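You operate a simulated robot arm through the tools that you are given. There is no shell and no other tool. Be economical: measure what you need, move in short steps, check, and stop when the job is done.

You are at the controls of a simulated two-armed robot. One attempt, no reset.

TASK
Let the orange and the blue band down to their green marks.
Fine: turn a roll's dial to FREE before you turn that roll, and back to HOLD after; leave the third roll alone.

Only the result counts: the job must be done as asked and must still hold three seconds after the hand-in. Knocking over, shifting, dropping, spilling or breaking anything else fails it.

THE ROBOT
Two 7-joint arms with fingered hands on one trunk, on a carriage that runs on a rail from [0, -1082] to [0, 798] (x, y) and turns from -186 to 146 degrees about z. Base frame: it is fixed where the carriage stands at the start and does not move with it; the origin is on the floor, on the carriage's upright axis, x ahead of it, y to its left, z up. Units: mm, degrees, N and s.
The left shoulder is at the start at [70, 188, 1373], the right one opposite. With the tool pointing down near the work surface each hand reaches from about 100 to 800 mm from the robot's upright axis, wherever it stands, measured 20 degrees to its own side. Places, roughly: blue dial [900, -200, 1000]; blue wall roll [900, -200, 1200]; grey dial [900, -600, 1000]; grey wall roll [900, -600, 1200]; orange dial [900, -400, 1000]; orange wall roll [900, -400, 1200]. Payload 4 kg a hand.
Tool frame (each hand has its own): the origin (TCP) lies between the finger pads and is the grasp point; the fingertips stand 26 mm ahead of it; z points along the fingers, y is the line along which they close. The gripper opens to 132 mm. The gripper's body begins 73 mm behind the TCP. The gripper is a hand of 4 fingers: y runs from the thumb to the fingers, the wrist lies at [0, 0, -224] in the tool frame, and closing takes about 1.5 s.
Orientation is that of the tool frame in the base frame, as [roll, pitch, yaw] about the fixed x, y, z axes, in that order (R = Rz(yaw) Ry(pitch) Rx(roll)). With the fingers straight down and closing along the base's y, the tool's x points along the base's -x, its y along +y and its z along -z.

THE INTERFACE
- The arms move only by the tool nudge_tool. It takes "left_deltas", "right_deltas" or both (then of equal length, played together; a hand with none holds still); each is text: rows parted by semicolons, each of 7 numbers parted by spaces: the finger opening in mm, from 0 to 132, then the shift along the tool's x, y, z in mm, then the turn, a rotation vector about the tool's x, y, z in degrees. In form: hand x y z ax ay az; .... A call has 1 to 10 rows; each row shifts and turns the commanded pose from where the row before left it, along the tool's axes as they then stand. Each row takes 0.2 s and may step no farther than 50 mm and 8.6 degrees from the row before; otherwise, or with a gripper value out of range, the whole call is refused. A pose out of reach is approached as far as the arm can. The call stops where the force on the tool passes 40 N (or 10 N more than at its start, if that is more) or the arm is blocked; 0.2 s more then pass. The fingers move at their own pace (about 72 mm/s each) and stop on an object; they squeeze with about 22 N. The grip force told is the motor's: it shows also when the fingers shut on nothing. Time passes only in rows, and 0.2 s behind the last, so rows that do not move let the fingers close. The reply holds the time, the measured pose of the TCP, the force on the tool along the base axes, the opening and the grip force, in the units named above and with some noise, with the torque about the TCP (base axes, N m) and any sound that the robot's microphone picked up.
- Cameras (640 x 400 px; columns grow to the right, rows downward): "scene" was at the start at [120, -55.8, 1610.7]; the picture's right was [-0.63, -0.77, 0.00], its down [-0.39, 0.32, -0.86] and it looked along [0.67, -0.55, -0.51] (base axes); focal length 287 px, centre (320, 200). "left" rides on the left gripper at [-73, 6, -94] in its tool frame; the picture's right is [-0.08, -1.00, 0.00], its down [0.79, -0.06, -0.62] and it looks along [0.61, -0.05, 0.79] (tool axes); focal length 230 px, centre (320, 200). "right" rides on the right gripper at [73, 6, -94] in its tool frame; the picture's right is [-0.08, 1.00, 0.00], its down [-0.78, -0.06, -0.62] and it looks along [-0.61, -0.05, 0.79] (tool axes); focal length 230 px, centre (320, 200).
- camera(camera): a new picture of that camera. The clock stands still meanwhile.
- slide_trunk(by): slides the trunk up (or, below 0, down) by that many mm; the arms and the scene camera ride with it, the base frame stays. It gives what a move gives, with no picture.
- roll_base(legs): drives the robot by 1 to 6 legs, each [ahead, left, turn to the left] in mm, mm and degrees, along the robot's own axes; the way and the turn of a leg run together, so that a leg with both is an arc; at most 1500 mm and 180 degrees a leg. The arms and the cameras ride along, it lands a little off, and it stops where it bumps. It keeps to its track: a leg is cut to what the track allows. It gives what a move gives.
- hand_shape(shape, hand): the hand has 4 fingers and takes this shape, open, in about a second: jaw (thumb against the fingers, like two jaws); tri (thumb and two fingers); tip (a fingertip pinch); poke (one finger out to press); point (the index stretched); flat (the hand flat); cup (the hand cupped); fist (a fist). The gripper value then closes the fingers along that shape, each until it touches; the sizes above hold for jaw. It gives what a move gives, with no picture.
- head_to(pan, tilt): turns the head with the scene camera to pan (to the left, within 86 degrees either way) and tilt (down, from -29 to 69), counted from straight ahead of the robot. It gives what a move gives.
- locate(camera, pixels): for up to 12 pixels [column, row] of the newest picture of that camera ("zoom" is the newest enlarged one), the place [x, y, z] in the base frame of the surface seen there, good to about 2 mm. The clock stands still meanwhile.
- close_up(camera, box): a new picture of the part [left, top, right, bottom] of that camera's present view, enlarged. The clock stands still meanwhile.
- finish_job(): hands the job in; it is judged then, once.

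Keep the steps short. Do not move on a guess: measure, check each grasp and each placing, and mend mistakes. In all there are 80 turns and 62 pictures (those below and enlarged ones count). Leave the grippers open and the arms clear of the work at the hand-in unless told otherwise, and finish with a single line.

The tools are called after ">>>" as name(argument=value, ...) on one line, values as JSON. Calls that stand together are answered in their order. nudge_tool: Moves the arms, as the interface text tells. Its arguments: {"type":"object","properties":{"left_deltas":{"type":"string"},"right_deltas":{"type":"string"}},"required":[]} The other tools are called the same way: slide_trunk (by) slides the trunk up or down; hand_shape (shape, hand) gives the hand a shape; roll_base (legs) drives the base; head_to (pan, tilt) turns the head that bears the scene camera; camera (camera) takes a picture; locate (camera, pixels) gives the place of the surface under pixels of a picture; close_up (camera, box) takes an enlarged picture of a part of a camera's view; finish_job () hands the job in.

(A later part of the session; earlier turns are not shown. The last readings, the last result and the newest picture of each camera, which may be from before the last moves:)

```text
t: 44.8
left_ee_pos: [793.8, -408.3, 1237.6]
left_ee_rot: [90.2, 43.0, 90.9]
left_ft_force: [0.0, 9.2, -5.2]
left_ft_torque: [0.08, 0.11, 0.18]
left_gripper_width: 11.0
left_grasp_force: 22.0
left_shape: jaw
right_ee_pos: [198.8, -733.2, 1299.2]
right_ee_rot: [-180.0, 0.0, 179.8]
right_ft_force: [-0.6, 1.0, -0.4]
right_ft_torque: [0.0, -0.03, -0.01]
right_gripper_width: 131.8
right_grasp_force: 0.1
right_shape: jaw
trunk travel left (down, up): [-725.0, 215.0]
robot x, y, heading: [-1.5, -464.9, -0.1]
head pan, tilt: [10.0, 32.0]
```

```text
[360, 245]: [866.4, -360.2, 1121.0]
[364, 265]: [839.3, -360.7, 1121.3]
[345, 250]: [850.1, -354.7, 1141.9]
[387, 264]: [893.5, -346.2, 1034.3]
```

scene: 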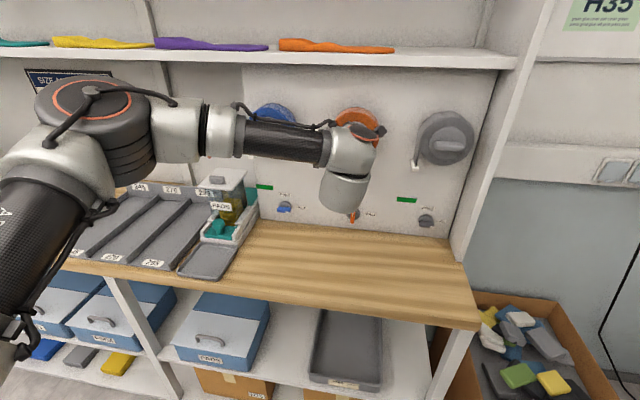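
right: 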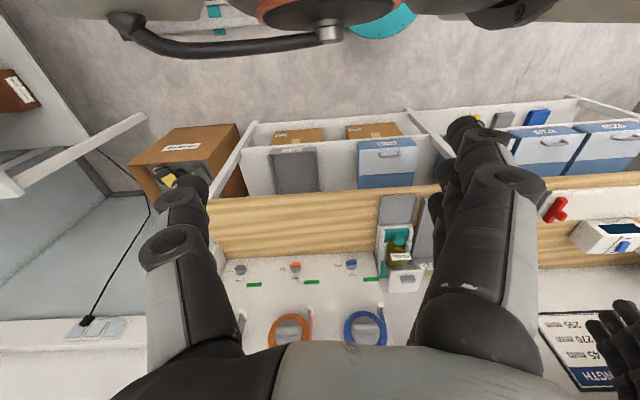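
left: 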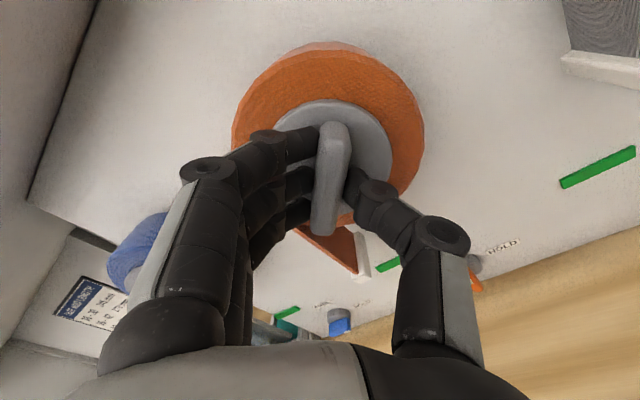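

>>> nudge_tool(left_deltas="0 0 0 0 0 0 -7;0 0 0 0 0 0 -7;0 0 0 0 0 0 -7;0 0 0 0 0 0 -7;0 0 0 0 0 0 -7;0 0 0 0 0 0 -7;0 0 0 0 0 0 -7;0 0 0 0 0 0 -7")

>>> camera(camera="left")

```text
t: 46.6
left_ee_pos: [794.7, -410.6, 1235.3]
left_ee_rot: [-91.9, 80.9, -91.2]
left_ft_force: [-13.3, 8.9, -30.7]
left_ft_torque: [0.13, 0.63, 0.26]
left_gripper_width: 11.1
left_grasp_force: 22.0
left_shape: jaw
right_ee_pos: [199.9, -732.4, 1300.5]
right_ee_rot: [180.0, 0.0, 179.9]
right_ft_force: [-1.4, -0.4, -0.7]
right_ft_torque: [0.01, 0.02, 0.02]
right_gripper_width: 131.9
right_grasp_force: 0.0
right_shape: jaw
trunk travel left (down, up): [-725.0, 215.0]
robot x, y, heading: [2.0, -463.9, 0.0]
head pan, tilt: [10.0, 32.0]
```

```text
30 pictures are left
```

left: 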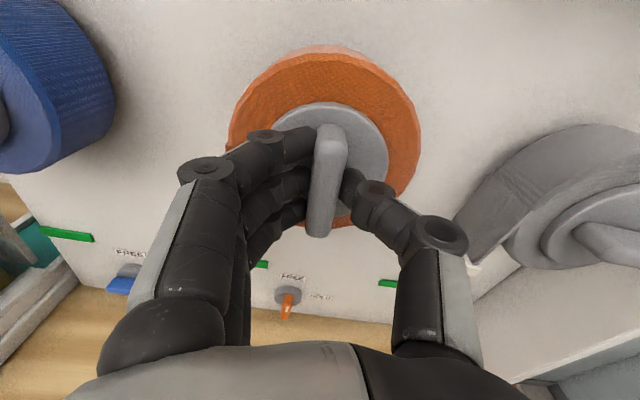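

The knob pulls the hand down with 30 N, so the turning centre is slightly lower than the TCP. I'll shift 4 mm down to relieve this and turn 14° more.

>>> nudge_tool(left_deltas="0 2 0 0 0 0 0;0 2 0 0 0 0 0;0 0 0 0 0 0 -7;0 0 0 0 0 0 -7;0 0 0 0 0 0 0")

>>> camera(camera="left")

>>> camera(camera="scene")

```text
t: 47.8
left_ee_pos: [795.0, -410.5, 1234.6]
left_ee_rot: [-90.1, 67.1, -89.3]
left_ft_force: [-6.5, 6.9, -18.5]
left_ft_torque: [0.1, 0.45, 0.2]
left_gripper_width: 11.0
left_grasp_force: 21.5
left_shape: jaw
right_ee_pos: [199.0, -733.6, 1299.5]
right_ee_rot: [180.0, 0.0, 179.8]
right_ft_force: [-0.7, -0.3, 0.7]
right_ft_torque: [0.02, 0.02, 0.01]
right_gripper_width: 131.9
right_grasp_force: 0.1
right_shape: jaw
trunk travel left (down, up): [-725.0, 215.0]
robot x, y, heading: [-0.7, -467.1, -0.3]
head pan, tilt: [10.0, 32.0]
```

```text
29 pictures are left
```

left: 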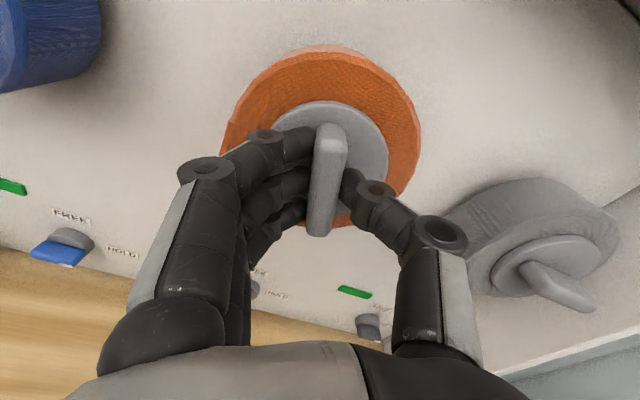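

```text
28 pictures are left
```

scene: 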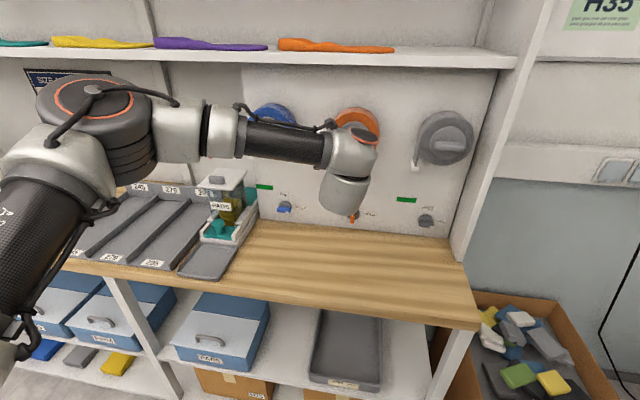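

The tab is hidden in both views, so I'll try the right-hand camera.

>>> camera(camera="right")

```text
27 pictures are left
```

right: 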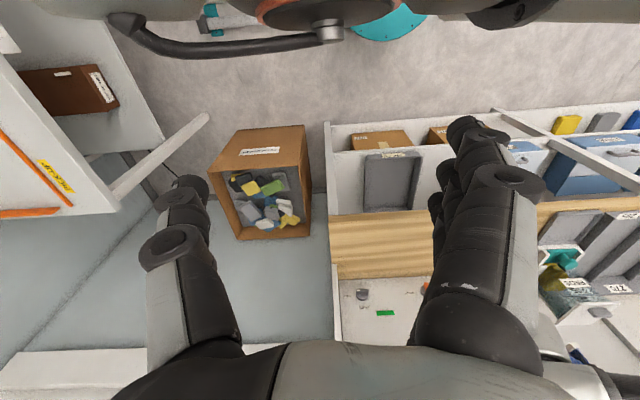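

The orange area is behind the right fingers. I'll turn the right hand 30° to the left so its camera looks between the fingers at the tab.

>>> nudge_tool(right_deltas="132 0 0 0 0 0 -8;132 0 0 0 0 0 -8;132 0 0 0 0 0 -8;132 0 0 0 0 0 -6")

>>> camera(camera="right")

```text
t: 48.8
left_ee_pos: [793.5, -410.6, 1234.9]
left_ee_rot: [-90.1, 67.2, -89.3]
left_ft_force: [-4.1, 5.2, -14.8]
left_ft_torque: [0.09, 0.37, 0.17]
left_gripper_width: 11.2
left_grasp_force: 22.1
left_shape: jaw
right_ee_pos: [199.0, -732.8, 1301.7]
right_ee_rot: [-179.9, 0.1, -150.1]
right_ft_force: [-0.6, 0.2, -0.7]
right_ft_torque: [-0.01, -0.01, 0.01]
right_gripper_width: 131.8
right_grasp_force: 0.1
right_shape: jaw
trunk travel left (down, up): [-725.0, 215.0]
robot x, y, heading: [0.2, -461.7, 0.1]
head pan, tilt: [10.0, 32.0]
```

```text
26 pictures are left
```

right: 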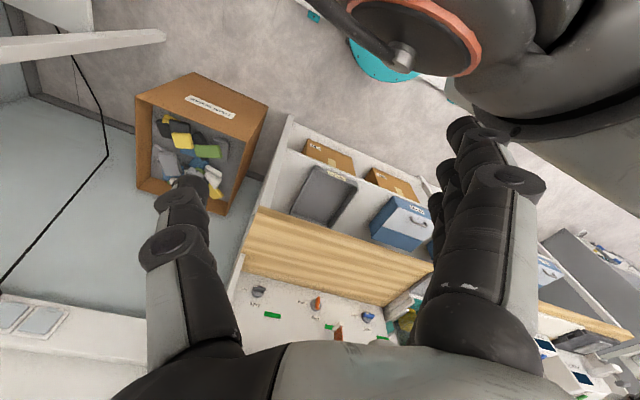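

I can see the orange band near (338, 333). I'll enlarge it.

>>> close_up(camera="right", box=[290, 290, 370, 345])

```text
7.27 times, centred on (330, 318) of right
```

zoom: 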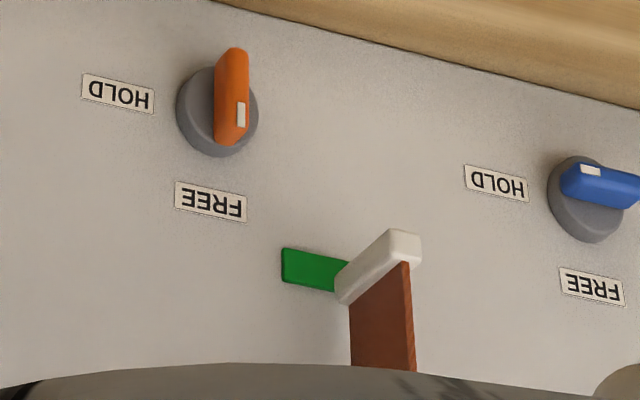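

>>> locate(camera="zoom", pixels=[[405, 240], [350, 285], [400, 262], [415, 250], [310, 250], [305, 288], [315, 269], [345, 300], [385, 235], [360, 275]])

```text
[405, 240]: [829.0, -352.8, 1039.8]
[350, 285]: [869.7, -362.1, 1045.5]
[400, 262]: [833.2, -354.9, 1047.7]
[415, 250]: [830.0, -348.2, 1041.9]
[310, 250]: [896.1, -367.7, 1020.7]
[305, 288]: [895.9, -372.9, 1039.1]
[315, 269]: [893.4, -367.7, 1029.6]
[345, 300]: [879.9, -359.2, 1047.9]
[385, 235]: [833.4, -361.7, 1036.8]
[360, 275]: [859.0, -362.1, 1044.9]
```

The tab's centre is at z≈1041 (top 1048) and the mark spans 1020–1040 with centre 1030. It needs about 11 mm more, roughly 9–10° of turn.

>>> nudge_tool(left_deltas="0 0 0 0 0 0 -4.5;0 0 0 0 0 0 -4.5;0 0 0 0 0 0 0")

>>> close_up(camera="right", box=[290, 290, 370, 345])

```text
t: 49.6
left_ee_pos: [795.1, -410.5, 1234.0]
left_ee_rot: [-90.1, 58.1, -89.4]
left_ft_force: [-3.6, 6.9, -15.3]
left_ft_torque: [0.08, 0.37, 0.21]
left_gripper_width: 11.0
left_grasp_force: 21.9
left_shape: jaw
right_ee_pos: [199.3, -733.7, 1300.9]
right_ee_rot: [179.9, 0.0, -150.3]
right_ft_force: [-0.2, -0.3, -0.6]
right_ft_torque: [0.01, 0.02, -0.04]
right_gripper_width: 131.9
right_grasp_force: 0.1
right_shape: jaw
trunk travel left (down, up): [-725.0, 215.0]
robot x, y, heading: [0.5, -467.6, 0.3]
head pan, tilt: [10.0, 32.0]
```

```text
7.27 times, centred on (330, 318) of right
```

zoom: 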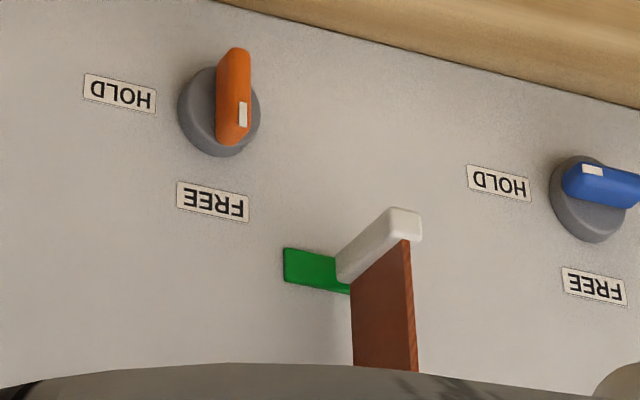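

>>> locate(camera="zoom", pixels=[[405, 219], [410, 229], [395, 212], [400, 240], [355, 265], [345, 280], [310, 252], [308, 287], [380, 245]])

```text
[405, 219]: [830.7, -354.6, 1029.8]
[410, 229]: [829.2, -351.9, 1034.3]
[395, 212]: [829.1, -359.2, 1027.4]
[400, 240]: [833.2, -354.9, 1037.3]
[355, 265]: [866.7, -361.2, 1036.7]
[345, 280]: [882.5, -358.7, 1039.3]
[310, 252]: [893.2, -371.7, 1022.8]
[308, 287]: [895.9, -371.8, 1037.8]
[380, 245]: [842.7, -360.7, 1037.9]
```

Tab is centred on the mark (tab 1024–1038, mark 1021–1039). I'll relieve the load, release, back off and recheck.

>>> nudge_tool(left_deltas="0 1.5 0.9 0 0 0 0;60 0 0 0 0 0 0;60 0 0 0 0 0 0;60 0 0 0 0 0 0;60 0 0 -30 0 0 0;60 0 0 -40 0 0 0;60 0 0 -40 0 0 0")

>>> close_up(camera="right", box=[290, 290, 370, 345])

>>> camera(camera="left")

```text
t: 51.2
left_ee_pos: [682.0, -414.8, 1233.7]
left_ee_rot: [-89.8, 58.2, -88.9]
left_ft_force: [-0.4, -0.4, -0.5]
left_ft_torque: [0.01, 0.01, 0.01]
left_gripper_width: 59.9
left_grasp_force: 0.0
left_shape: jaw
right_ee_pos: [197.9, -734.8, 1300.8]
right_ee_rot: [180.0, 0.1, -150.2]
right_ft_force: [0.6, -0.3, 0.3]
right_ft_torque: [0.01, 0.02, -0.01]
right_gripper_width: 132.1
right_grasp_force: 0.1
right_shape: jaw
trunk travel left (down, up): [-725.0, 215.0]
robot x, y, heading: [-0.2, -466.7, -0.1]
head pan, tilt: [10.0, 32.0]
```

```text
7.27 times, centred on (330, 318) of right
```

zoom: 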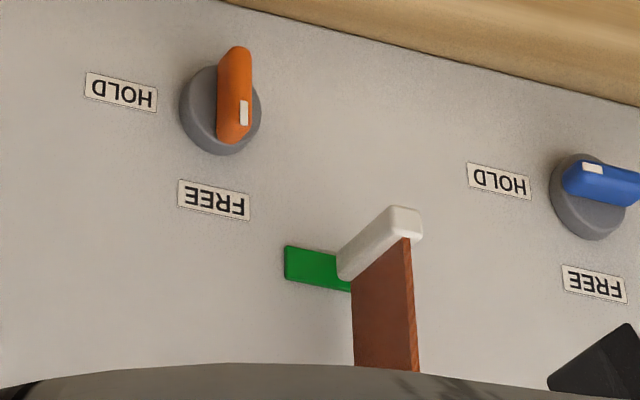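

```text
22 pictures are left
```

left: 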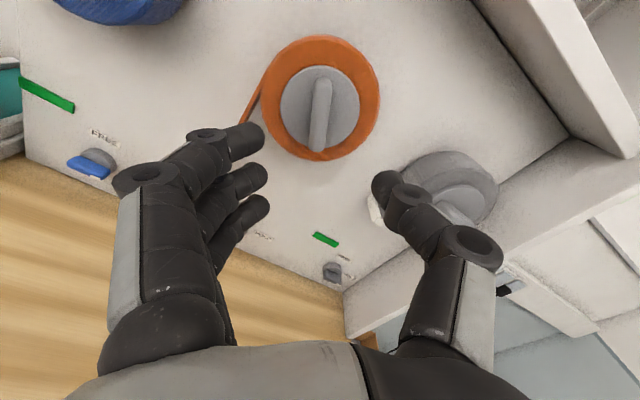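

The orange tab stays on its mark. Next is setting the orange dial back to HOLD. I'll lower the trunk 225 mm, roll the hand to 0°, pitch 15° down and approach.

>>> slide_trunk(by=-225)

>>> nudge_tool(left_deltas="50 0 0 0 0 0 8;50 0 0 0 0 0 8;50 0 0 0 0 0 8;50 0 0 0 0 0 8;50 0 0 0 0 7.5 0;50 0 0 0 0 7.5 0;50 -3 -2.3 36 0 0 0;50 -3 -2.3 36 0 0 0;50 -2.6 -2.4 36 0 0 0;50 0 0 0 0 0 0")

>>> camera(camera="left")

```text
t: 53.5
left_ee_pos: [682.2, -414.9, 1008.5]
left_ee_rot: [-90.0, 58.1, -89.2]
left_ft_force: [-0.4, -0.4, 0.1]
left_ft_torque: [-0.01, -0.03, -0.04]
left_gripper_width: 59.7
left_grasp_force: 0.1
left_shape: jaw
right_ee_pos: [196.7, -735.6, 1075.7]
right_ee_rot: [179.9, 0.0, -150.3]
right_ft_force: [-0.2, -0.2, 0.1]
right_ft_torque: [0.0, -0.01, -0.02]
right_gripper_width: 131.7
right_grasp_force: 0.1
right_shape: jaw
trunk travel left (down, up): [-500.0, 440.0]
robot x, y, heading: [-1.4, -467.3, -0.4]
head pan, tilt: [10.0, 32.0]
```

```text
t: 55.8
left_ee_pos: [789.1, -419.3, 990.0]
left_ee_rot: [178.9, 75.0, 179.8]
left_ft_force: [0.3, -0.3, 0.7]
left_ft_torque: [0.0, -0.04, -0.03]
left_gripper_width: 50.4
left_grasp_force: 0.0
left_shape: jaw
right_ee_pos: [197.1, -736.2, 1076.2]
right_ee_rot: [-180.0, 0.1, -150.3]
right_ft_force: [0.4, -0.4, -0.1]
right_ft_torque: [0.02, 0.01, 0.03]
right_gripper_width: 131.9
right_grasp_force: 0.2
right_shape: jaw
trunk travel left (down, up): [-500.0, 440.0]
robot x, y, heading: [-1.1, -464.9, 0.1]
head pan, tilt: [10.0, 32.0]
```

```text
21 pictures are left
```

left: 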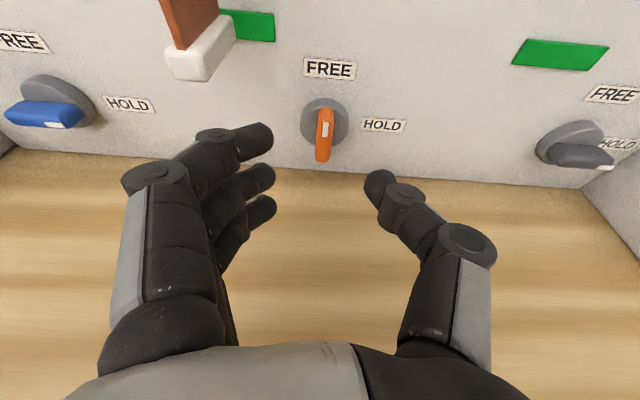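

Note that the orange tab now hangs at y≈-365, z≥1024, beside the fingers. I'll narrow the opening to 32 mm for clearance, then advance.

>>> nudge_tool(left_deltas="32 0 -2.5 0 0 0 0;32 0 0 0 0 0 0;32 0.4 0 22 0 0 0;32 0.4 0 22 0 0 0;32 0 0 22 0 0 0;32 0 0 0 0 0 0")

>>> camera(camera="left")

```text
t: 57.1
left_ee_pos: [852.6, -420.1, 972.2]
left_ee_rot: [179.1, 75.1, 179.9]
left_ft_force: [0.0, -0.3, 0.1]
left_ft_torque: [-0.01, 0.02, -0.02]
left_gripper_width: 32.6
left_grasp_force: 0.1
left_shape: jaw
right_ee_pos: [197.6, -735.2, 1076.8]
right_ee_rot: [-180.0, 0.1, -150.3]
right_ft_force: [-1.0, 0.0, 0.3]
right_ft_torque: [0.0, 0.01, -0.01]
right_gripper_width: 131.8
right_grasp_force: 0.0
right_shape: jaw
trunk travel left (down, up): [-500.0, 440.0]
robot x, y, heading: [-3.4, -462.6, -0.3]
head pan, tilt: [10.0, 32.0]
```

```text
20 pictures are left
```

left: 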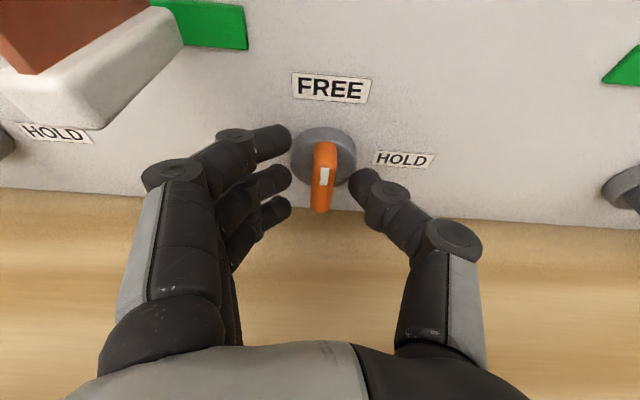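

Clear of the tab. I'll close and turn 42° clockwise.

>>> nudge_tool(left_deltas="0 0 0 0 0 0 0;0 0 0 0 0 0 0;0 0 0 0 0 0 0;0 0 0 0 0 0 0;0 0 0 0 0 0 7;0 0 0 0 0 0 7;0 0 0 0 0 0 7;0 0 0 0 0 0 7;0 0 0 0 0 0 7;0 0 0 0 0 0 7")

>>> camera(camera="left")

```text
t: 59.4
left_ee_pos: [853.2, -421.1, 971.0]
left_ee_rot: [111.5, 45.5, 106.6]
left_ft_force: [5.2, 0.5, 5.2]
left_ft_torque: [-0.03, -0.19, 0.23]
left_gripper_width: 8.0
left_grasp_force: 22.3
left_shape: jaw
right_ee_pos: [197.1, -734.4, 1077.2]
right_ee_rot: [179.9, 0.1, -150.3]
right_ft_force: [-0.5, 0.4, 0.6]
right_ft_torque: [0.01, 0.01, -0.03]
right_gripper_width: 131.7
right_grasp_force: 0.1
right_shape: jaw
trunk travel left (down, up): [-500.0, 440.0]
robot x, y, heading: [-0.8, -461.4, -0.2]
head pan, tilt: [10.0, 32.0]
```

```text
19 pictures are left
```

left: 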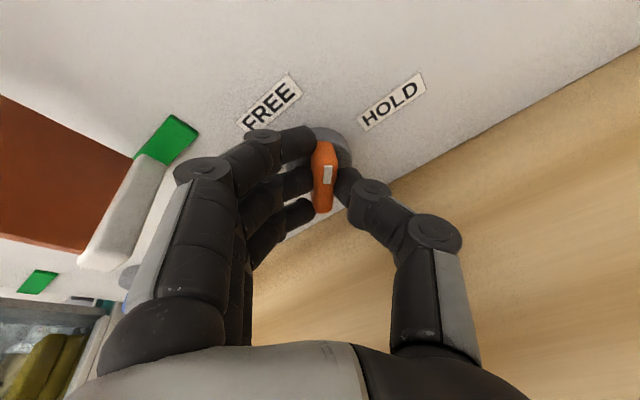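

It follows, with small forces and the tab clear. I'll do the remaining 49°.

>>> nudge_tool(left_deltas="0 0 0 0 0 0 7;0 0 0 0 0 0 7;0 0 0 0 0 0 7;0 0 0 0 0 0 7;0 0 0 0 0 0 7;0 0 0 0 0 0 7;0 0 0 0 0 0 7;0 0 0 0 0 0 0")

>>> close_up(camera="right", box=[280, 180, 440, 345])

```text
t: 61.1
left_ee_pos: [852.6, -422.8, 970.9]
left_ee_rot: [105.0, -1.4, 90.4]
left_ft_force: [5.7, -4.1, 5.3]
left_ft_torque: [-0.05, -0.34, 0.27]
left_gripper_width: 7.7
left_grasp_force: 21.8
left_shape: jaw
right_ee_pos: [197.3, -736.1, 1075.2]
right_ee_rot: [180.0, 0.3, -150.2]
right_ft_force: [-0.7, 0.7, 0.0]
right_ft_torque: [-0.01, 0.02, -0.04]
right_gripper_width: 131.8
right_grasp_force: 0.1
right_shape: jaw
trunk travel left (down, up): [-500.0, 440.0]
robot x, y, heading: [4.3, -462.7, -0.3]
head pan, tilt: [10.0, 32.0]
```

```text
2.42 times, centred on (360, 262) of right
```

zoom: 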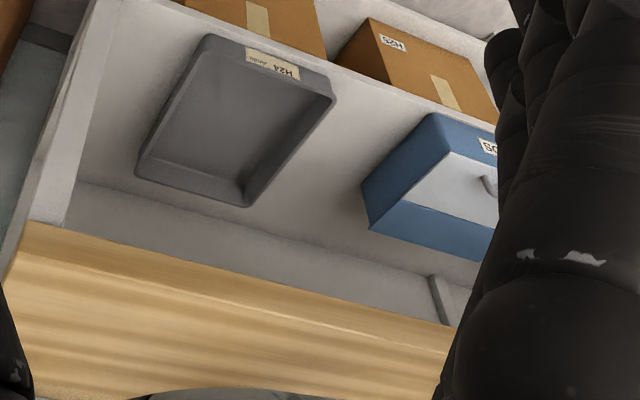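

Turn done. I'll release, back off and look.

>>> nudge_tool(left_deltas="36 0 0 0 0 0 0;36 0 0 0 0 0 0;36 0 0 0 0 0 0;36 0 0 -25 0 0 0;36 0 0 -25 0 0 0;36 0 0 -25 0 0 0")

>>> camera(camera="left")

```text
t: 62.5
left_ee_pos: [779.4, -423.9, 990.6]
left_ee_rot: [104.9, -1.2, 90.5]
left_ft_force: [-1.2, -0.1, 1.0]
left_ft_torque: [-0.02, -0.03, -0.03]
left_gripper_width: 35.3
left_grasp_force: 0.1
left_shape: jaw
right_ee_pos: [197.2, -734.6, 1075.6]
right_ee_rot: [-180.0, 0.2, -150.3]
right_ft_force: [0.1, -0.4, 0.1]
right_ft_torque: [0.0, -0.05, 0.0]
right_gripper_width: 131.3
right_grasp_force: 0.0
right_shape: jaw
trunk travel left (down, up): [-500.0, 440.0]
robot x, y, heading: [0.5, -465.4, 0.1]
head pan, tilt: [10.0, 32.0]
```

```text
17 pictures are left
```

left: 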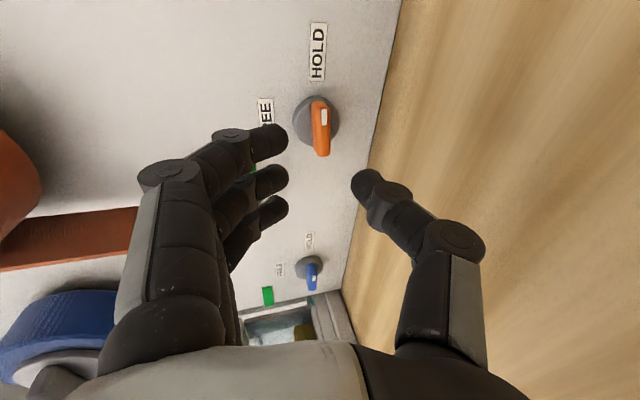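

>>> locate(camera="left", pixels=[[321, 106], [322, 151], [322, 130], [312, 268], [312, 285], [309, 241]])

```text
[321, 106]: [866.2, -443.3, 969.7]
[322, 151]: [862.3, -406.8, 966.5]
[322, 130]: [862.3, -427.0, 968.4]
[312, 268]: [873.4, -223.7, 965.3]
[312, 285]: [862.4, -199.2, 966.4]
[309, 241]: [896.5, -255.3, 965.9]
```

>>> close_up(camera="left", box=[270, 80, 370, 170])

```text
4.44 times, centred on (320, 125) of left
```

zoom: 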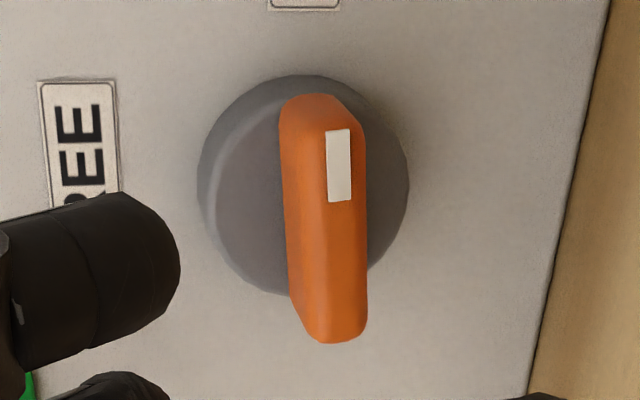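

>>> locate(camera="zoom", pixels=[[328, 125], [338, 330], [330, 165], [335, 290], [338, 130], [340, 200], [345, 290], [320, 240]])

```text
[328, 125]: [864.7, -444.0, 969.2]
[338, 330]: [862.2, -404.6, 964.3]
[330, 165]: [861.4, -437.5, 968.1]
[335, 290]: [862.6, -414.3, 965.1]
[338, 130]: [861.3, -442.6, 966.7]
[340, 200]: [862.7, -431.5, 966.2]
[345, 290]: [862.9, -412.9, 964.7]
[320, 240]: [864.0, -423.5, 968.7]
```

Bar is parallel to the panel's horizontal, as at the start, so orange is at HOLD. Now blue: I'll retreat and shift the base 220 mm left so the arm has the same geometry.

>>> nudge_tool(left_deltas="50 0 0 -35 0 0 0;50 0 0 -35 0 0 0;50 0 0 -30 0 0 0")

>>> roll_base(legs=[[0, 218, 0]])

>>> camera(camera="left")

```text
t: 63.4
left_ee_pos: [684.7, -423.5, 1017.7]
left_ee_rot: [104.9, -1.2, 90.5]
left_ft_force: [-0.4, -0.2, 0.0]
left_ft_torque: [0.01, 0.02, 0.03]
left_gripper_width: 49.6
left_grasp_force: 0.1
left_shape: jaw
right_ee_pos: [196.7, -733.8, 1075.0]
right_ee_rot: [179.9, 0.2, -150.2]
right_ft_force: [0.3, -0.7, -0.3]
right_ft_torque: [-0.01, 0.0, -0.01]
right_gripper_width: 131.8
right_grasp_force: 0.1
right_shape: jaw
trunk travel left (down, up): [-500.0, 440.0]
robot x, y, heading: [5.0, -464.0, -0.1]
head pan, tilt: [10.0, 32.0]
```

```text
t: 65.0
left_ee_pos: [685.0, -209.5, 1018.0]
left_ee_rot: [104.9, -1.2, 90.6]
left_ft_force: [-0.1, -0.2, 0.2]
left_ft_torque: [-0.02, -0.01, -0.02]
left_gripper_width: 49.6
left_grasp_force: 0.0
left_shape: jaw
right_ee_pos: [198.0, -519.0, 1075.8]
right_ee_rot: [179.9, 0.1, -150.1]
right_ft_force: [-0.2, 0.4, 0.3]
right_ft_torque: [-0.01, 0.0, 0.02]
right_gripper_width: 131.9
right_grasp_force: 0.1
right_shape: jaw
trunk travel left (down, up): [-500.0, 440.0]
robot x, y, heading: [1.3, -249.8, -0.4]
head pan, tilt: [10.0, 32.0]
```

```text
15 pictures are left
```

left: 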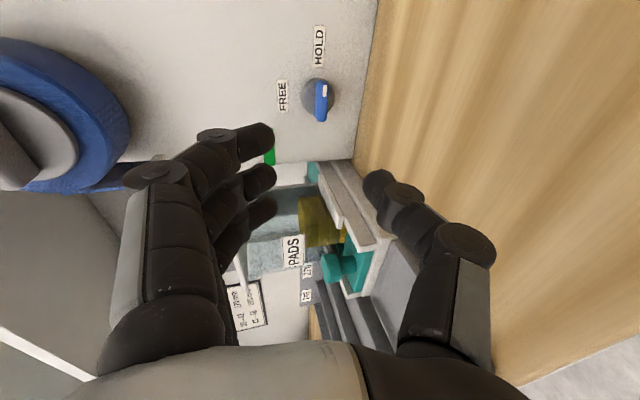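

>>> locate(camera="left", pixels=[[323, 86], [322, 116], [322, 102], [284, 96], [318, 48], [335, 178], [370, 240], [295, 175]])

```text
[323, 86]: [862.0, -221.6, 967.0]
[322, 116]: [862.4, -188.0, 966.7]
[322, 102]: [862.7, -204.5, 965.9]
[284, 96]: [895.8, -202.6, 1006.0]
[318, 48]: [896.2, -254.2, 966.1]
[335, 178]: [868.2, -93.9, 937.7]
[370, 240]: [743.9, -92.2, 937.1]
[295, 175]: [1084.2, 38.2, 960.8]
```

Blue dial centre is y≈-203.5, z 967. I'll advance straight onto it with a 40 mm opening.

>>> nudge_tool(left_deltas="40 1.5 0 35 0 0 -1.2;40 1.5 -0.3 35 0 0 0;40 1.5 -0.3 35 0 0 0;40 1 -0.3 35 0 0 0;40 1 0 34 0 0 0;40 0 0 0 0 0 0")

>>> camera(camera="left")

```text
t: 66.4
left_ee_pos: [852.8, -201.9, 970.9]
left_ee_rot: [104.9, 0.0, 90.8]
left_ft_force: [-0.4, 0.0, 0.9]
left_ft_torque: [-0.01, 0.05, 0.07]
left_gripper_width: 40.6
left_grasp_force: 0.2
left_shape: jaw
right_ee_pos: [197.5, -518.3, 1076.2]
right_ee_rot: [180.0, 0.2, -150.3]
right_ft_force: [-0.7, -0.4, 0.5]
right_ft_torque: [0.02, 0.02, -0.02]
right_gripper_width: 131.7
right_grasp_force: 0.0
right_shape: jaw
trunk travel left (down, up): [-500.0, 440.0]
robot x, y, heading: [-0.1, -250.6, -0.1]
head pan, tilt: [10.0, 32.0]
```

```text
14 pictures are left
```

left: 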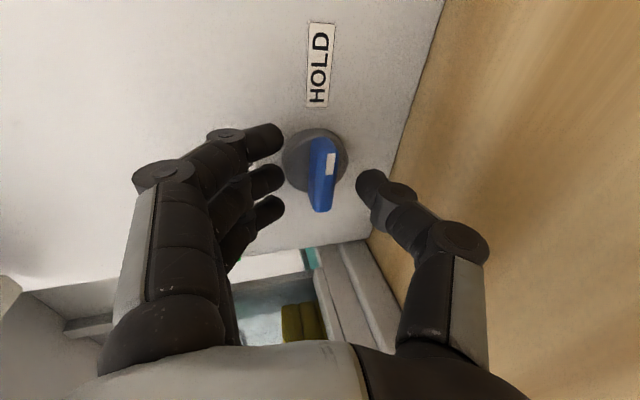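

Aligned. I'll close and turn counter-clockwise in two parts.

>>> nudge_tool(left_deltas="0 0 0 0 0 0 0;0 0 0 0 0 0 0;0 0 0 0 0 0 0;0 0 0 0 0 0 0;0 0 0 0 0 0 -7;0 0 0 0 0 0 -7;0 0 0 0 0 0 -7;0 0 0 0 0 0 -7;0 0 0 0 0 0 -7;0 0 0 0 0 0 -7")

>>> nudge_tool(left_deltas="0 0 0 0 0 0 -7;0 0 0 0 0 0 -7;0 0 0 0 0 0 -7;0 0 0 0 0 0 -7;0 0 0 0 0 0 -7;0 0 0 0 0 0 -7;0 0 0 0 0 0 -7;0 0 0 0 0 0 0")

>>> camera(camera="left")

```text
t: 68.6
left_ee_pos: [851.7, -200.7, 970.0]
left_ee_rot: [109.9, 40.4, 104.0]
left_ft_force: [-11.0, -0.1, -9.6]
left_ft_torque: [0.04, -0.03, -0.22]
left_gripper_width: 10.7
left_grasp_force: 22.3
left_shape: jaw
right_ee_pos: [197.3, -519.5, 1074.9]
right_ee_rot: [179.9, 0.2, -150.2]
right_ft_force: [-0.5, 0.9, -0.1]
right_ft_torque: [-0.01, 0.02, 0.01]
right_gripper_width: 131.8
right_grasp_force: 0.2
right_shape: jaw
trunk travel left (down, up): [-500.0, 440.0]
robot x, y, heading: [0.8, -249.9, -0.2]
head pan, tilt: [10.0, 32.0]
```

```text
t: 70.4
left_ee_pos: [852.1, -200.0, 970.2]
left_ee_rot: [-176.3, 74.9, -175.2]
left_ft_force: [-13.3, -4.2, -16.8]
left_ft_torque: [0.01, -0.04, -0.13]
left_gripper_width: 10.8
left_grasp_force: 21.8
left_shape: jaw
right_ee_pos: [197.5, -518.9, 1074.7]
right_ee_rot: [180.0, 0.1, -150.3]
right_ft_force: [-0.5, 0.2, 0.5]
right_ft_torque: [-0.04, -0.01, -0.02]
right_gripper_width: 131.6
right_grasp_force: 0.1
right_shape: jaw
trunk travel left (down, up): [-500.0, 440.0]
robot x, y, heading: [4.9, -250.7, 0.1]
head pan, tilt: [10.0, 32.0]
```

```text
13 pictures are left
```

left: 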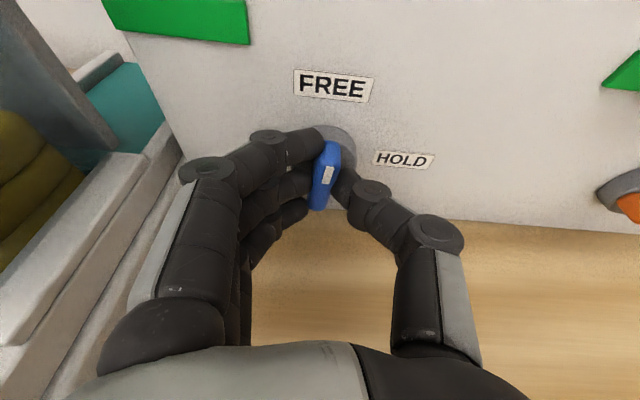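

The bar still leans slightly to the right with no stop torque. I'll turn 8° more, then release and back off to check.

>>> nudge_tool(left_deltas="0 0 0 0 0 0 -4;0 0 0 0 0 0 -4;0 0 0 0 0 0 0;36 0 0 0 0 0 0;36 0 0 0 0 0 0;36 0 0 0 0 0 0;36 0 0 -25 0 0 0;36 0 0 -25 0 0 0;36 0 0 -20 0 0 0")

>>> camera(camera="left")

```text
t: 72.4
left_ee_pos: [783.7, -201.6, 989.8]
left_ee_rot: [-149.8, 72.6, -147.7]
left_ft_force: [0.4, -0.4, 0.5]
left_ft_torque: [-0.03, 0.04, 0.01]
left_gripper_width: 35.5
left_grasp_force: 0.1
left_shape: jaw
right_ee_pos: [197.1, -520.2, 1075.4]
right_ee_rot: [179.9, 0.1, -150.2]
right_ft_force: [0.2, -0.1, 0.7]
right_ft_torque: [0.05, -0.02, 0.03]
right_gripper_width: 131.9
right_grasp_force: 0.1
right_shape: jaw
trunk travel left (down, up): [-500.0, 440.0]
robot x, y, heading: [2.0, -249.3, -0.2]
head pan, tilt: [10.0, 32.0]
```

```text
12 pictures are left
```

left: 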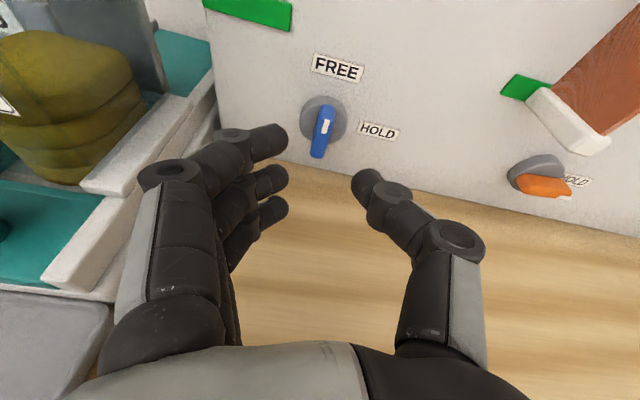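

>>> locate(camera="left", pixels=[[329, 111], [318, 153], [327, 123], [323, 138], [336, 68]])

```text
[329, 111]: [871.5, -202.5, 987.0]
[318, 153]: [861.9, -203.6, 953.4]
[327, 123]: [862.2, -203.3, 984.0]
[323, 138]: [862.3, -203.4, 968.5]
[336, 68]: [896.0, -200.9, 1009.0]
```

Blue bar is vertical, so it is at FREE. I'll retreat, level and roll toward +90°, raise the trunk 225 mm, then finish the roll.

>>> nudge_tool(left_deltas="60 0 0 -35 0 0 0;60 0 0 -35 0 0 0;60 0 0 -35 0 0 0;60 0 0 0 0 0 8.5;60 0 0 0 0 -7.5 0;60 0 0 0 0 -7.5 0;60 0 0 0 0 0 8.5;60 0 0 0 0 0 8.5;60 0 0 0 0 0 8.5;60 0 0 0 0 0 8.5")

>>> slide_trunk(by=225)

>>> nudge_tool(left_deltas="60 0 0 0 0 0 8.5;60 0 0 0 0 0 8.5;60 0 0 0 0 0 8.5;60 0 0 0 0 0 8.5;60 0 0 0 0 0 8.5;60 0 0 0 0 0 8.5;60 0 0 0 0 0 5;60 0 0 0 0 0 0")

>>> camera(camera="left")

```text
t: 74.6
left_ee_pos: [682.6, -202.0, 1015.4]
left_ee_rot: [89.9, 56.4, 90.8]
left_ft_force: [-0.2, -0.7, 0.5]
left_ft_torque: [0.02, 0.02, -0.03]
left_gripper_width: 59.4
left_grasp_force: 0.1
left_shape: jaw
right_ee_pos: [197.1, -518.9, 1075.9]
right_ee_rot: [179.8, 0.1, -150.2]
right_ft_force: [-0.8, 1.0, 0.3]
right_ft_torque: [-0.01, -0.01, 0.01]
right_gripper_width: 132.0
right_grasp_force: 0.0
right_shape: jaw
trunk travel left (down, up): [-500.0, 440.0]
robot x, y, heading: [0.1, -252.1, 0.1]
head pan, tilt: [10.0, 32.0]
```

```text
t: 77.0
left_ee_pos: [684.9, -202.3, 1241.9]
left_ee_rot: [89.9, 56.5, 90.8]
left_ft_force: [0.2, 0.4, -0.3]
left_ft_torque: [-0.01, 0.01, 0.0]
left_gripper_width: 59.4
left_grasp_force: 0.0
left_shape: jaw
right_ee_pos: [197.0, -519.1, 1300.0]
right_ee_rot: [179.9, 0.1, -150.2]
right_ft_force: [0.8, -0.6, -1.1]
right_ft_torque: [0.0, 0.02, -0.01]
right_gripper_width: 131.8
right_grasp_force: 0.1
right_shape: jaw
trunk travel left (down, up): [-725.0, 215.0]
robot x, y, heading: [-0.3, -249.2, -0.2]
head pan, tilt: [10.0, 32.0]
```

```text
t: 78.8
left_ee_pos: [684.7, -201.8, 1242.0]
left_ee_rot: [89.9, 0.4, 90.9]
left_ft_force: [0.9, 0.5, -0.4]
left_ft_torque: [0.0, -0.01, 0.0]
left_gripper_width: 59.3
left_grasp_force: 0.0
left_shape: jaw
right_ee_pos: [197.6, -518.4, 1299.7]
right_ee_rot: [179.9, 0.1, -150.1]
right_ft_force: [0.3, 0.0, -0.7]
right_ft_torque: [-0.01, -0.02, -0.01]
right_gripper_width: 131.6
right_grasp_force: 0.2
right_shape: jaw
trunk travel left (down, up): [-725.0, 215.0]
robot x, y, heading: [1.0, -246.9, -0.2]
head pan, tilt: [10.0, 32.0]
```

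```text
11 pictures are left
```

left: 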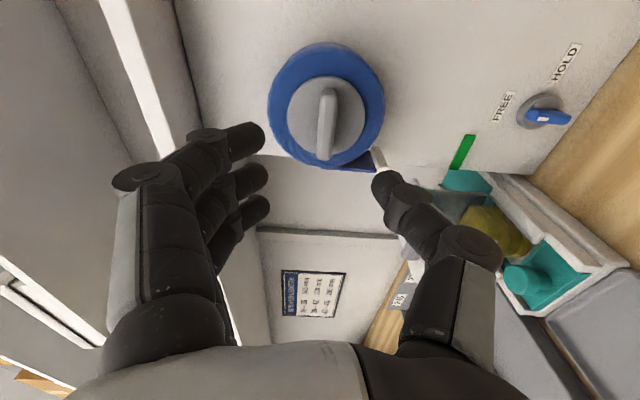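

>>> locate(camera="left", pixels=[[329, 93], [323, 155], [326, 125], [288, 118], [364, 115], [328, 78], [270, 110], [384, 110], [375, 160], [461, 152]])

```text
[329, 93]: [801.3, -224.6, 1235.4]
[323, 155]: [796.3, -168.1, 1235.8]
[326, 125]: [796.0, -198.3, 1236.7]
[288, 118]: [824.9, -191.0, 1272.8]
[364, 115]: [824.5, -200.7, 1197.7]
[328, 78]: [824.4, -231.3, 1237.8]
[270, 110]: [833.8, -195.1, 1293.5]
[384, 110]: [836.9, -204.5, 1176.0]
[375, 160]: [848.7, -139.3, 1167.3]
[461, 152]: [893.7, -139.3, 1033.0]
```

Blue knob centre is about y -196, z 1235.5 (bar x 796–825). I'll advance onto the bar and close.

>>> nudge_tool(left_deltas="60 3 -3.5 30 0 0 0;60 3 -3 30 0 0 0;60 0 0 25 0 0 0;60 0 0 12 0 0 0;60 0 0 12 0 0 0;60 0 0 0 0 0 0")

>>> nudge_tool(left_deltas="0 0 0 0 0 0 0;0 0 0 0 0 0 0;0 0 0 0 0 0 0;0 0 0 0 0 0 0;0 0 0 0 0 0 0;0 0 0 0 0 0 0")

>>> camera(camera="left")

```text
t: 80.2
left_ee_pos: [792.2, -192.8, 1235.1]
left_ee_rot: [89.9, 0.4, 90.9]
left_ft_force: [0.3, -0.5, 0.0]
left_ft_torque: [0.02, -0.01, 0.02]
left_gripper_width: 59.3
left_grasp_force: 0.0
left_shape: jaw
right_ee_pos: [197.2, -519.6, 1299.3]
right_ee_rot: [180.0, 0.0, -150.1]
right_ft_force: [0.5, -0.2, 0.0]
right_ft_torque: [-0.01, -0.02, 0.0]
right_gripper_width: 131.6
right_grasp_force: 0.0
right_shape: jaw
trunk travel left (down, up): [-725.0, 215.0]
robot x, y, heading: [-0.5, -250.2, -0.2]
head pan, tilt: [10.0, 32.0]
```

```text
t: 81.6
left_ee_pos: [791.6, -193.4, 1235.1]
left_ee_rot: [89.9, 0.4, 90.9]
left_ft_force: [2.1, -0.6, 1.2]
left_ft_torque: [-0.01, -0.05, 0.05]
left_gripper_width: 11.0
left_grasp_force: 22.2
left_shape: jaw
right_ee_pos: [198.6, -519.6, 1301.4]
right_ee_rot: [179.9, 0.2, -150.2]
right_ft_force: [0.0, 0.9, -0.5]
right_ft_torque: [0.03, 0.0, 0.01]
right_gripper_width: 131.8
right_grasp_force: 0.1
right_shape: jaw
trunk travel left (down, up): [-725.0, 215.0]
robot x, y, heading: [-2.2, -249.3, -0.0]
head pan, tilt: [10.0, 32.0]
```

```text
10 pictures are left
```

left: 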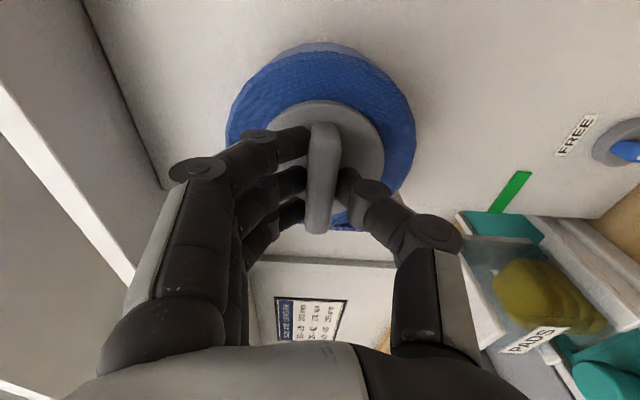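

Gripped. I'll turn 112° counter-clockwise in two calls, compensating the small offset, then check with the right camera.

>>> nudge_tool(left_deltas="0 0 -0.3 0 0 0 -7;0 0 -0.3 0 0 0 -7;0 0 -0.3 0 0 0 -7;0 0 -0.3 0 0 0 -7;0 0 -0.3 0 0 0 -7;0 0 -0.3 0 0 0 -7;0 0 -0.3 0 0 0 -7;0 0 -0.3 0 0 0 -7")

>>> nudge_tool(left_deltas="0 0 -0.3 0 0 0 -7;0 0 -0.3 0 0 0 -7;0 0 -0.3 0 0 0 -7;0 0 -0.3 0 0 0 -7;0 0 -0.3 0 0 0 -7;0 0 -0.3 0 0 0 -7;0 0 -0.3 0 0 0 -7;0 0 0 0 0 0 0")

>>> close_up(camera="right", box=[290, 290, 370, 345])

```text
t: 83.4
left_ee_pos: [792.3, -193.4, 1234.4]
left_ee_rot: [89.5, 56.6, 90.7]
left_ft_force: [3.8, 6.8, 12.3]
left_ft_torque: [0.1, -0.21, 0.17]
left_gripper_width: 10.5
left_grasp_force: 22.3
left_shape: jaw
right_ee_pos: [196.4, -517.1, 1301.3]
right_ee_rot: [180.0, 0.3, -150.3]
right_ft_force: [0.9, 0.4, 0.0]
right_ft_torque: [0.02, 0.0, 0.02]
right_gripper_width: 131.8
right_grasp_force: 0.1
right_shape: jaw
trunk travel left (down, up): [-725.0, 215.0]
robot x, y, heading: [-0.4, -248.8, -0.1]
head pan, tilt: [10.0, 32.0]
```

```text
t: 85.2
left_ee_pos: [791.9, -193.2, 1234.8]
left_ee_rot: [-89.1, 74.3, -88.1]
left_ft_force: [7.5, 13.5, 24.0]
left_ft_torque: [0.11, -0.33, 0.3]
left_gripper_width: 10.1
left_grasp_force: 22.1
left_shape: jaw
right_ee_pos: [195.0, -515.6, 1303.2]
right_ee_rot: [-179.8, 0.1, -150.1]
right_ft_force: [0.9, -0.7, 0.2]
right_ft_torque: [-0.02, 0.03, 0.01]
right_gripper_width: 131.8
right_grasp_force: 0.0
right_shape: jaw
trunk travel left (down, up): [-725.0, 215.0]
robot x, y, heading: [0.3, -250.1, -0.1]
head pan, tilt: [10.0, 32.0]
```

```text
7.27 times, centred on (330, 318) of right
```

zoom: 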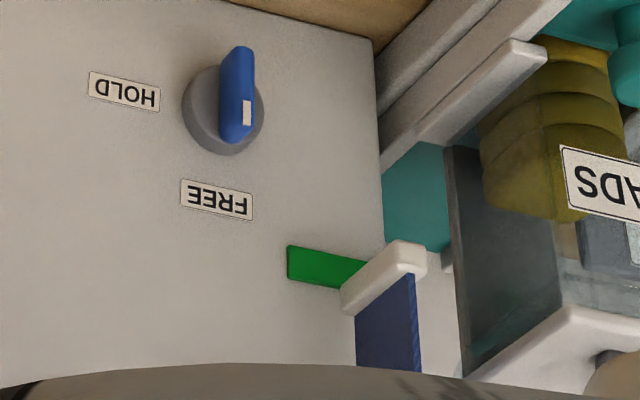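

>>> locate(camera="zoom", pixels=[[410, 252], [415, 262], [400, 246], [405, 272], [360, 297], [350, 308], [315, 250], [312, 286]])

```text
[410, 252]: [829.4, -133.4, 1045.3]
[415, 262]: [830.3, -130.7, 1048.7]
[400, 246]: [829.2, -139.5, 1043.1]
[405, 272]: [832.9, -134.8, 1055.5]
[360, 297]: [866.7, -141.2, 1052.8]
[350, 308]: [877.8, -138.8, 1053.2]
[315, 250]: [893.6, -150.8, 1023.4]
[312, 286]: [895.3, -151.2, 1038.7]
```

Blue tab centre is z≈1047 and the mark centre is 1030.5, so about 16 mm or 15° more. I'll relieve the 24 N upward load as I turn.

>>> nudge_tool(left_deltas="0 -1 0 0 0 0 0;0 -1 0.3 0 0 0 -5;0 -1 0.3 0 0 0 -5;0 0 0 0 0 0 -5;0 0 0 0 0 0 0")

>>> close_up(camera="right", box=[290, 290, 370, 345])

```text
t: 86.4
left_ee_pos: [792.1, -193.3, 1235.2]
left_ee_rot: [-89.9, 59.4, -89.1]
left_ft_force: [1.0, 11.6, 10.6]
left_ft_torque: [0.05, -0.1, 0.23]
left_gripper_width: 10.2
left_grasp_force: 22.4
left_shape: jaw
right_ee_pos: [195.7, -517.9, 1302.1]
right_ee_rot: [-179.9, 0.1, -150.2]
right_ft_force: [-0.2, 0.4, 0.1]
right_ft_torque: [-0.02, 0.0, 0.01]
right_gripper_width: 131.7
right_grasp_force: 0.0
right_shape: jaw
trunk travel left (down, up): [-725.0, 215.0]
robot x, y, heading: [1.6, -250.2, -0.1]
head pan, tilt: [10.0, 32.0]
```

```text
7.27 times, centred on (330, 318) of right
```

zoom: 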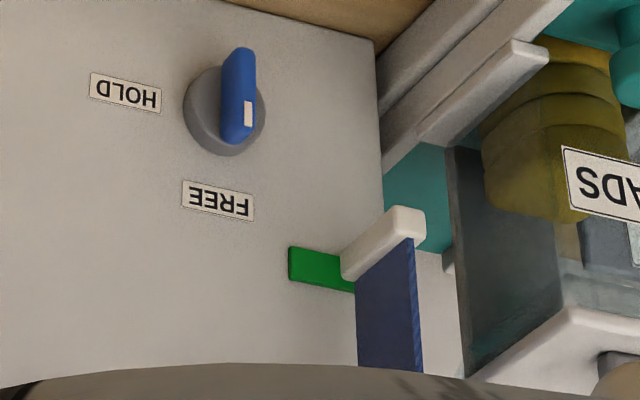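

>>> locate(camera="zoom", pixels=[[410, 219], [415, 229], [398, 212], [405, 240], [360, 265], [350, 278], [315, 250], [312, 286]])

```text
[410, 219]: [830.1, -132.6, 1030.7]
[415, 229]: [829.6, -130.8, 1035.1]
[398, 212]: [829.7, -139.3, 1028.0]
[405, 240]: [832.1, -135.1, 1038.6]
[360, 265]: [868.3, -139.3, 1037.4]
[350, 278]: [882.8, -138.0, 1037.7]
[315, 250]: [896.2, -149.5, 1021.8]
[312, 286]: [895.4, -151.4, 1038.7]
```

Blue tab is now 1025–1038, centred on the mark. I'll release, retreat, lower the trunk and set up for the blue dial as I did for orange.

>>> nudge_tool(left_deltas="0 -0.8 0.5 0 0 0 0;60 0 0 0 0 0 0;60 0 0 0 0 0 0;60 0 0 0 0 0 0;60 0 0 -30 0 0 0;60 0 0 -40 0 0 0;60 0 0 -40 0 0 0")

>>> slide_trunk(by=-225)

>>> nudge_tool(left_deltas="36 0 0 0 0 0 8;36 0 0 0 0 0 8;36 0 0 0 0 0 8;36 0 0 0 0 0 6.5;36 0 0 0 0 7.5 0;36 0 0 0 0 7.5 0;36 0 0 0 0 0 0")

```text
t: 88.0
left_ee_pos: [681.0, -196.3, 1234.7]
left_ee_rot: [-89.8, 59.4, -88.8]
left_ft_force: [-0.1, -0.3, 0.3]
left_ft_torque: [0.04, -0.01, 0.03]
left_gripper_width: 59.2
left_grasp_force: 0.0
left_shape: jaw
right_ee_pos: [197.8, -519.4, 1300.3]
right_ee_rot: [179.9, 0.1, -150.2]
right_ft_force: [0.4, -0.4, -0.1]
right_ft_torque: [-0.05, -0.02, -0.02]
right_gripper_width: 132.1
right_grasp_force: 0.0
right_shape: jaw
trunk travel left (down, up): [-725.0, 215.0]
robot x, y, heading: [0.9, -247.4, 0.0]
head pan, tilt: [10.0, 32.0]
```

```text
t: 90.4
left_ee_pos: [682.0, -196.2, 1011.0]
left_ee_rot: [-90.0, 59.5, -88.9]
left_ft_force: [0.4, 0.1, 0.8]
left_ft_torque: [0.0, 0.01, 0.0]
left_gripper_width: 59.5
left_grasp_force: 0.0
left_shape: jaw
right_ee_pos: [196.6, -518.6, 1075.1]
right_ee_rot: [179.9, 0.2, -150.2]
right_ft_force: [0.2, 0.0, -0.1]
right_ft_torque: [-0.02, -0.02, 0.02]
right_gripper_width: 131.8
right_grasp_force: 0.0
right_shape: jaw
trunk travel left (down, up): [-500.0, 440.0]
robot x, y, heading: [1.4, -249.3, 0.0]
head pan, tilt: [10.0, 32.0]
```

```text
t: 92.0
left_ee_pos: [682.4, -196.6, 1010.7]
left_ee_rot: [179.8, 74.9, -179.2]
left_ft_force: [0.1, -0.1, -0.9]
left_ft_torque: [0.0, -0.01, 0.02]
left_gripper_width: 36.3
left_grasp_force: 0.0
left_shape: jaw
right_ee_pos: [197.3, -519.7, 1074.0]
right_ee_rot: [179.9, 0.0, -150.2]
right_ft_force: [0.0, 0.3, 0.2]
right_ft_torque: [-0.02, -0.01, 0.0]
right_gripper_width: 131.5
right_grasp_force: 0.0
right_shape: jaw
trunk travel left (down, up): [-500.0, 440.0]
robot x, y, heading: [1.0, -246.1, -0.2]
head pan, tilt: [10.0, 32.0]
```

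Pose is as planned. I'll shift sideways to y=-203 first, then advance onto the blue dial with a 34 mm opening.

>>> nudge_tool(left_deltas="34 -6.8 -6.6 20 0 0 0;34 0 0 35 0 0 0;34 0 0 35 0 0 0;34 0 0 30 0 0 0;34 0 0 28 0 0 0;34 0 0 27 0 0 0;34 0 0 0 0 0 0")

>>> camera(camera="left")

```text
t: 93.6
left_ee_pos: [852.4, -198.1, 970.9]
left_ee_rot: [179.6, 75.0, -179.3]
left_ft_force: [-0.1, 0.5, -0.3]
left_ft_torque: [0.0, -0.03, -0.03]
left_gripper_width: 34.4
left_grasp_force: 0.0
left_shape: jaw
right_ee_pos: [196.9, -518.8, 1075.7]
right_ee_rot: [179.9, 0.2, -150.2]
right_ft_force: [-0.4, 0.0, 0.4]
right_ft_torque: [0.06, -0.03, 0.0]
right_gripper_width: 131.8
right_grasp_force: 0.0
right_shape: jaw
trunk travel left (down, up): [-500.0, 440.0]
robot x, y, heading: [-0.4, -250.4, -0.3]
head pan, tilt: [10.0, 32.0]
```

```text
7 pictures are left
```

left: 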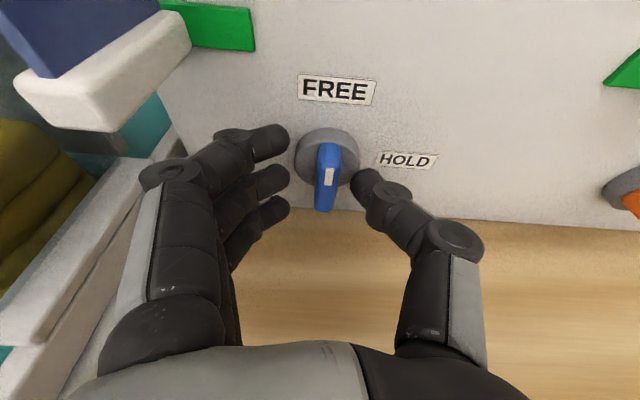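

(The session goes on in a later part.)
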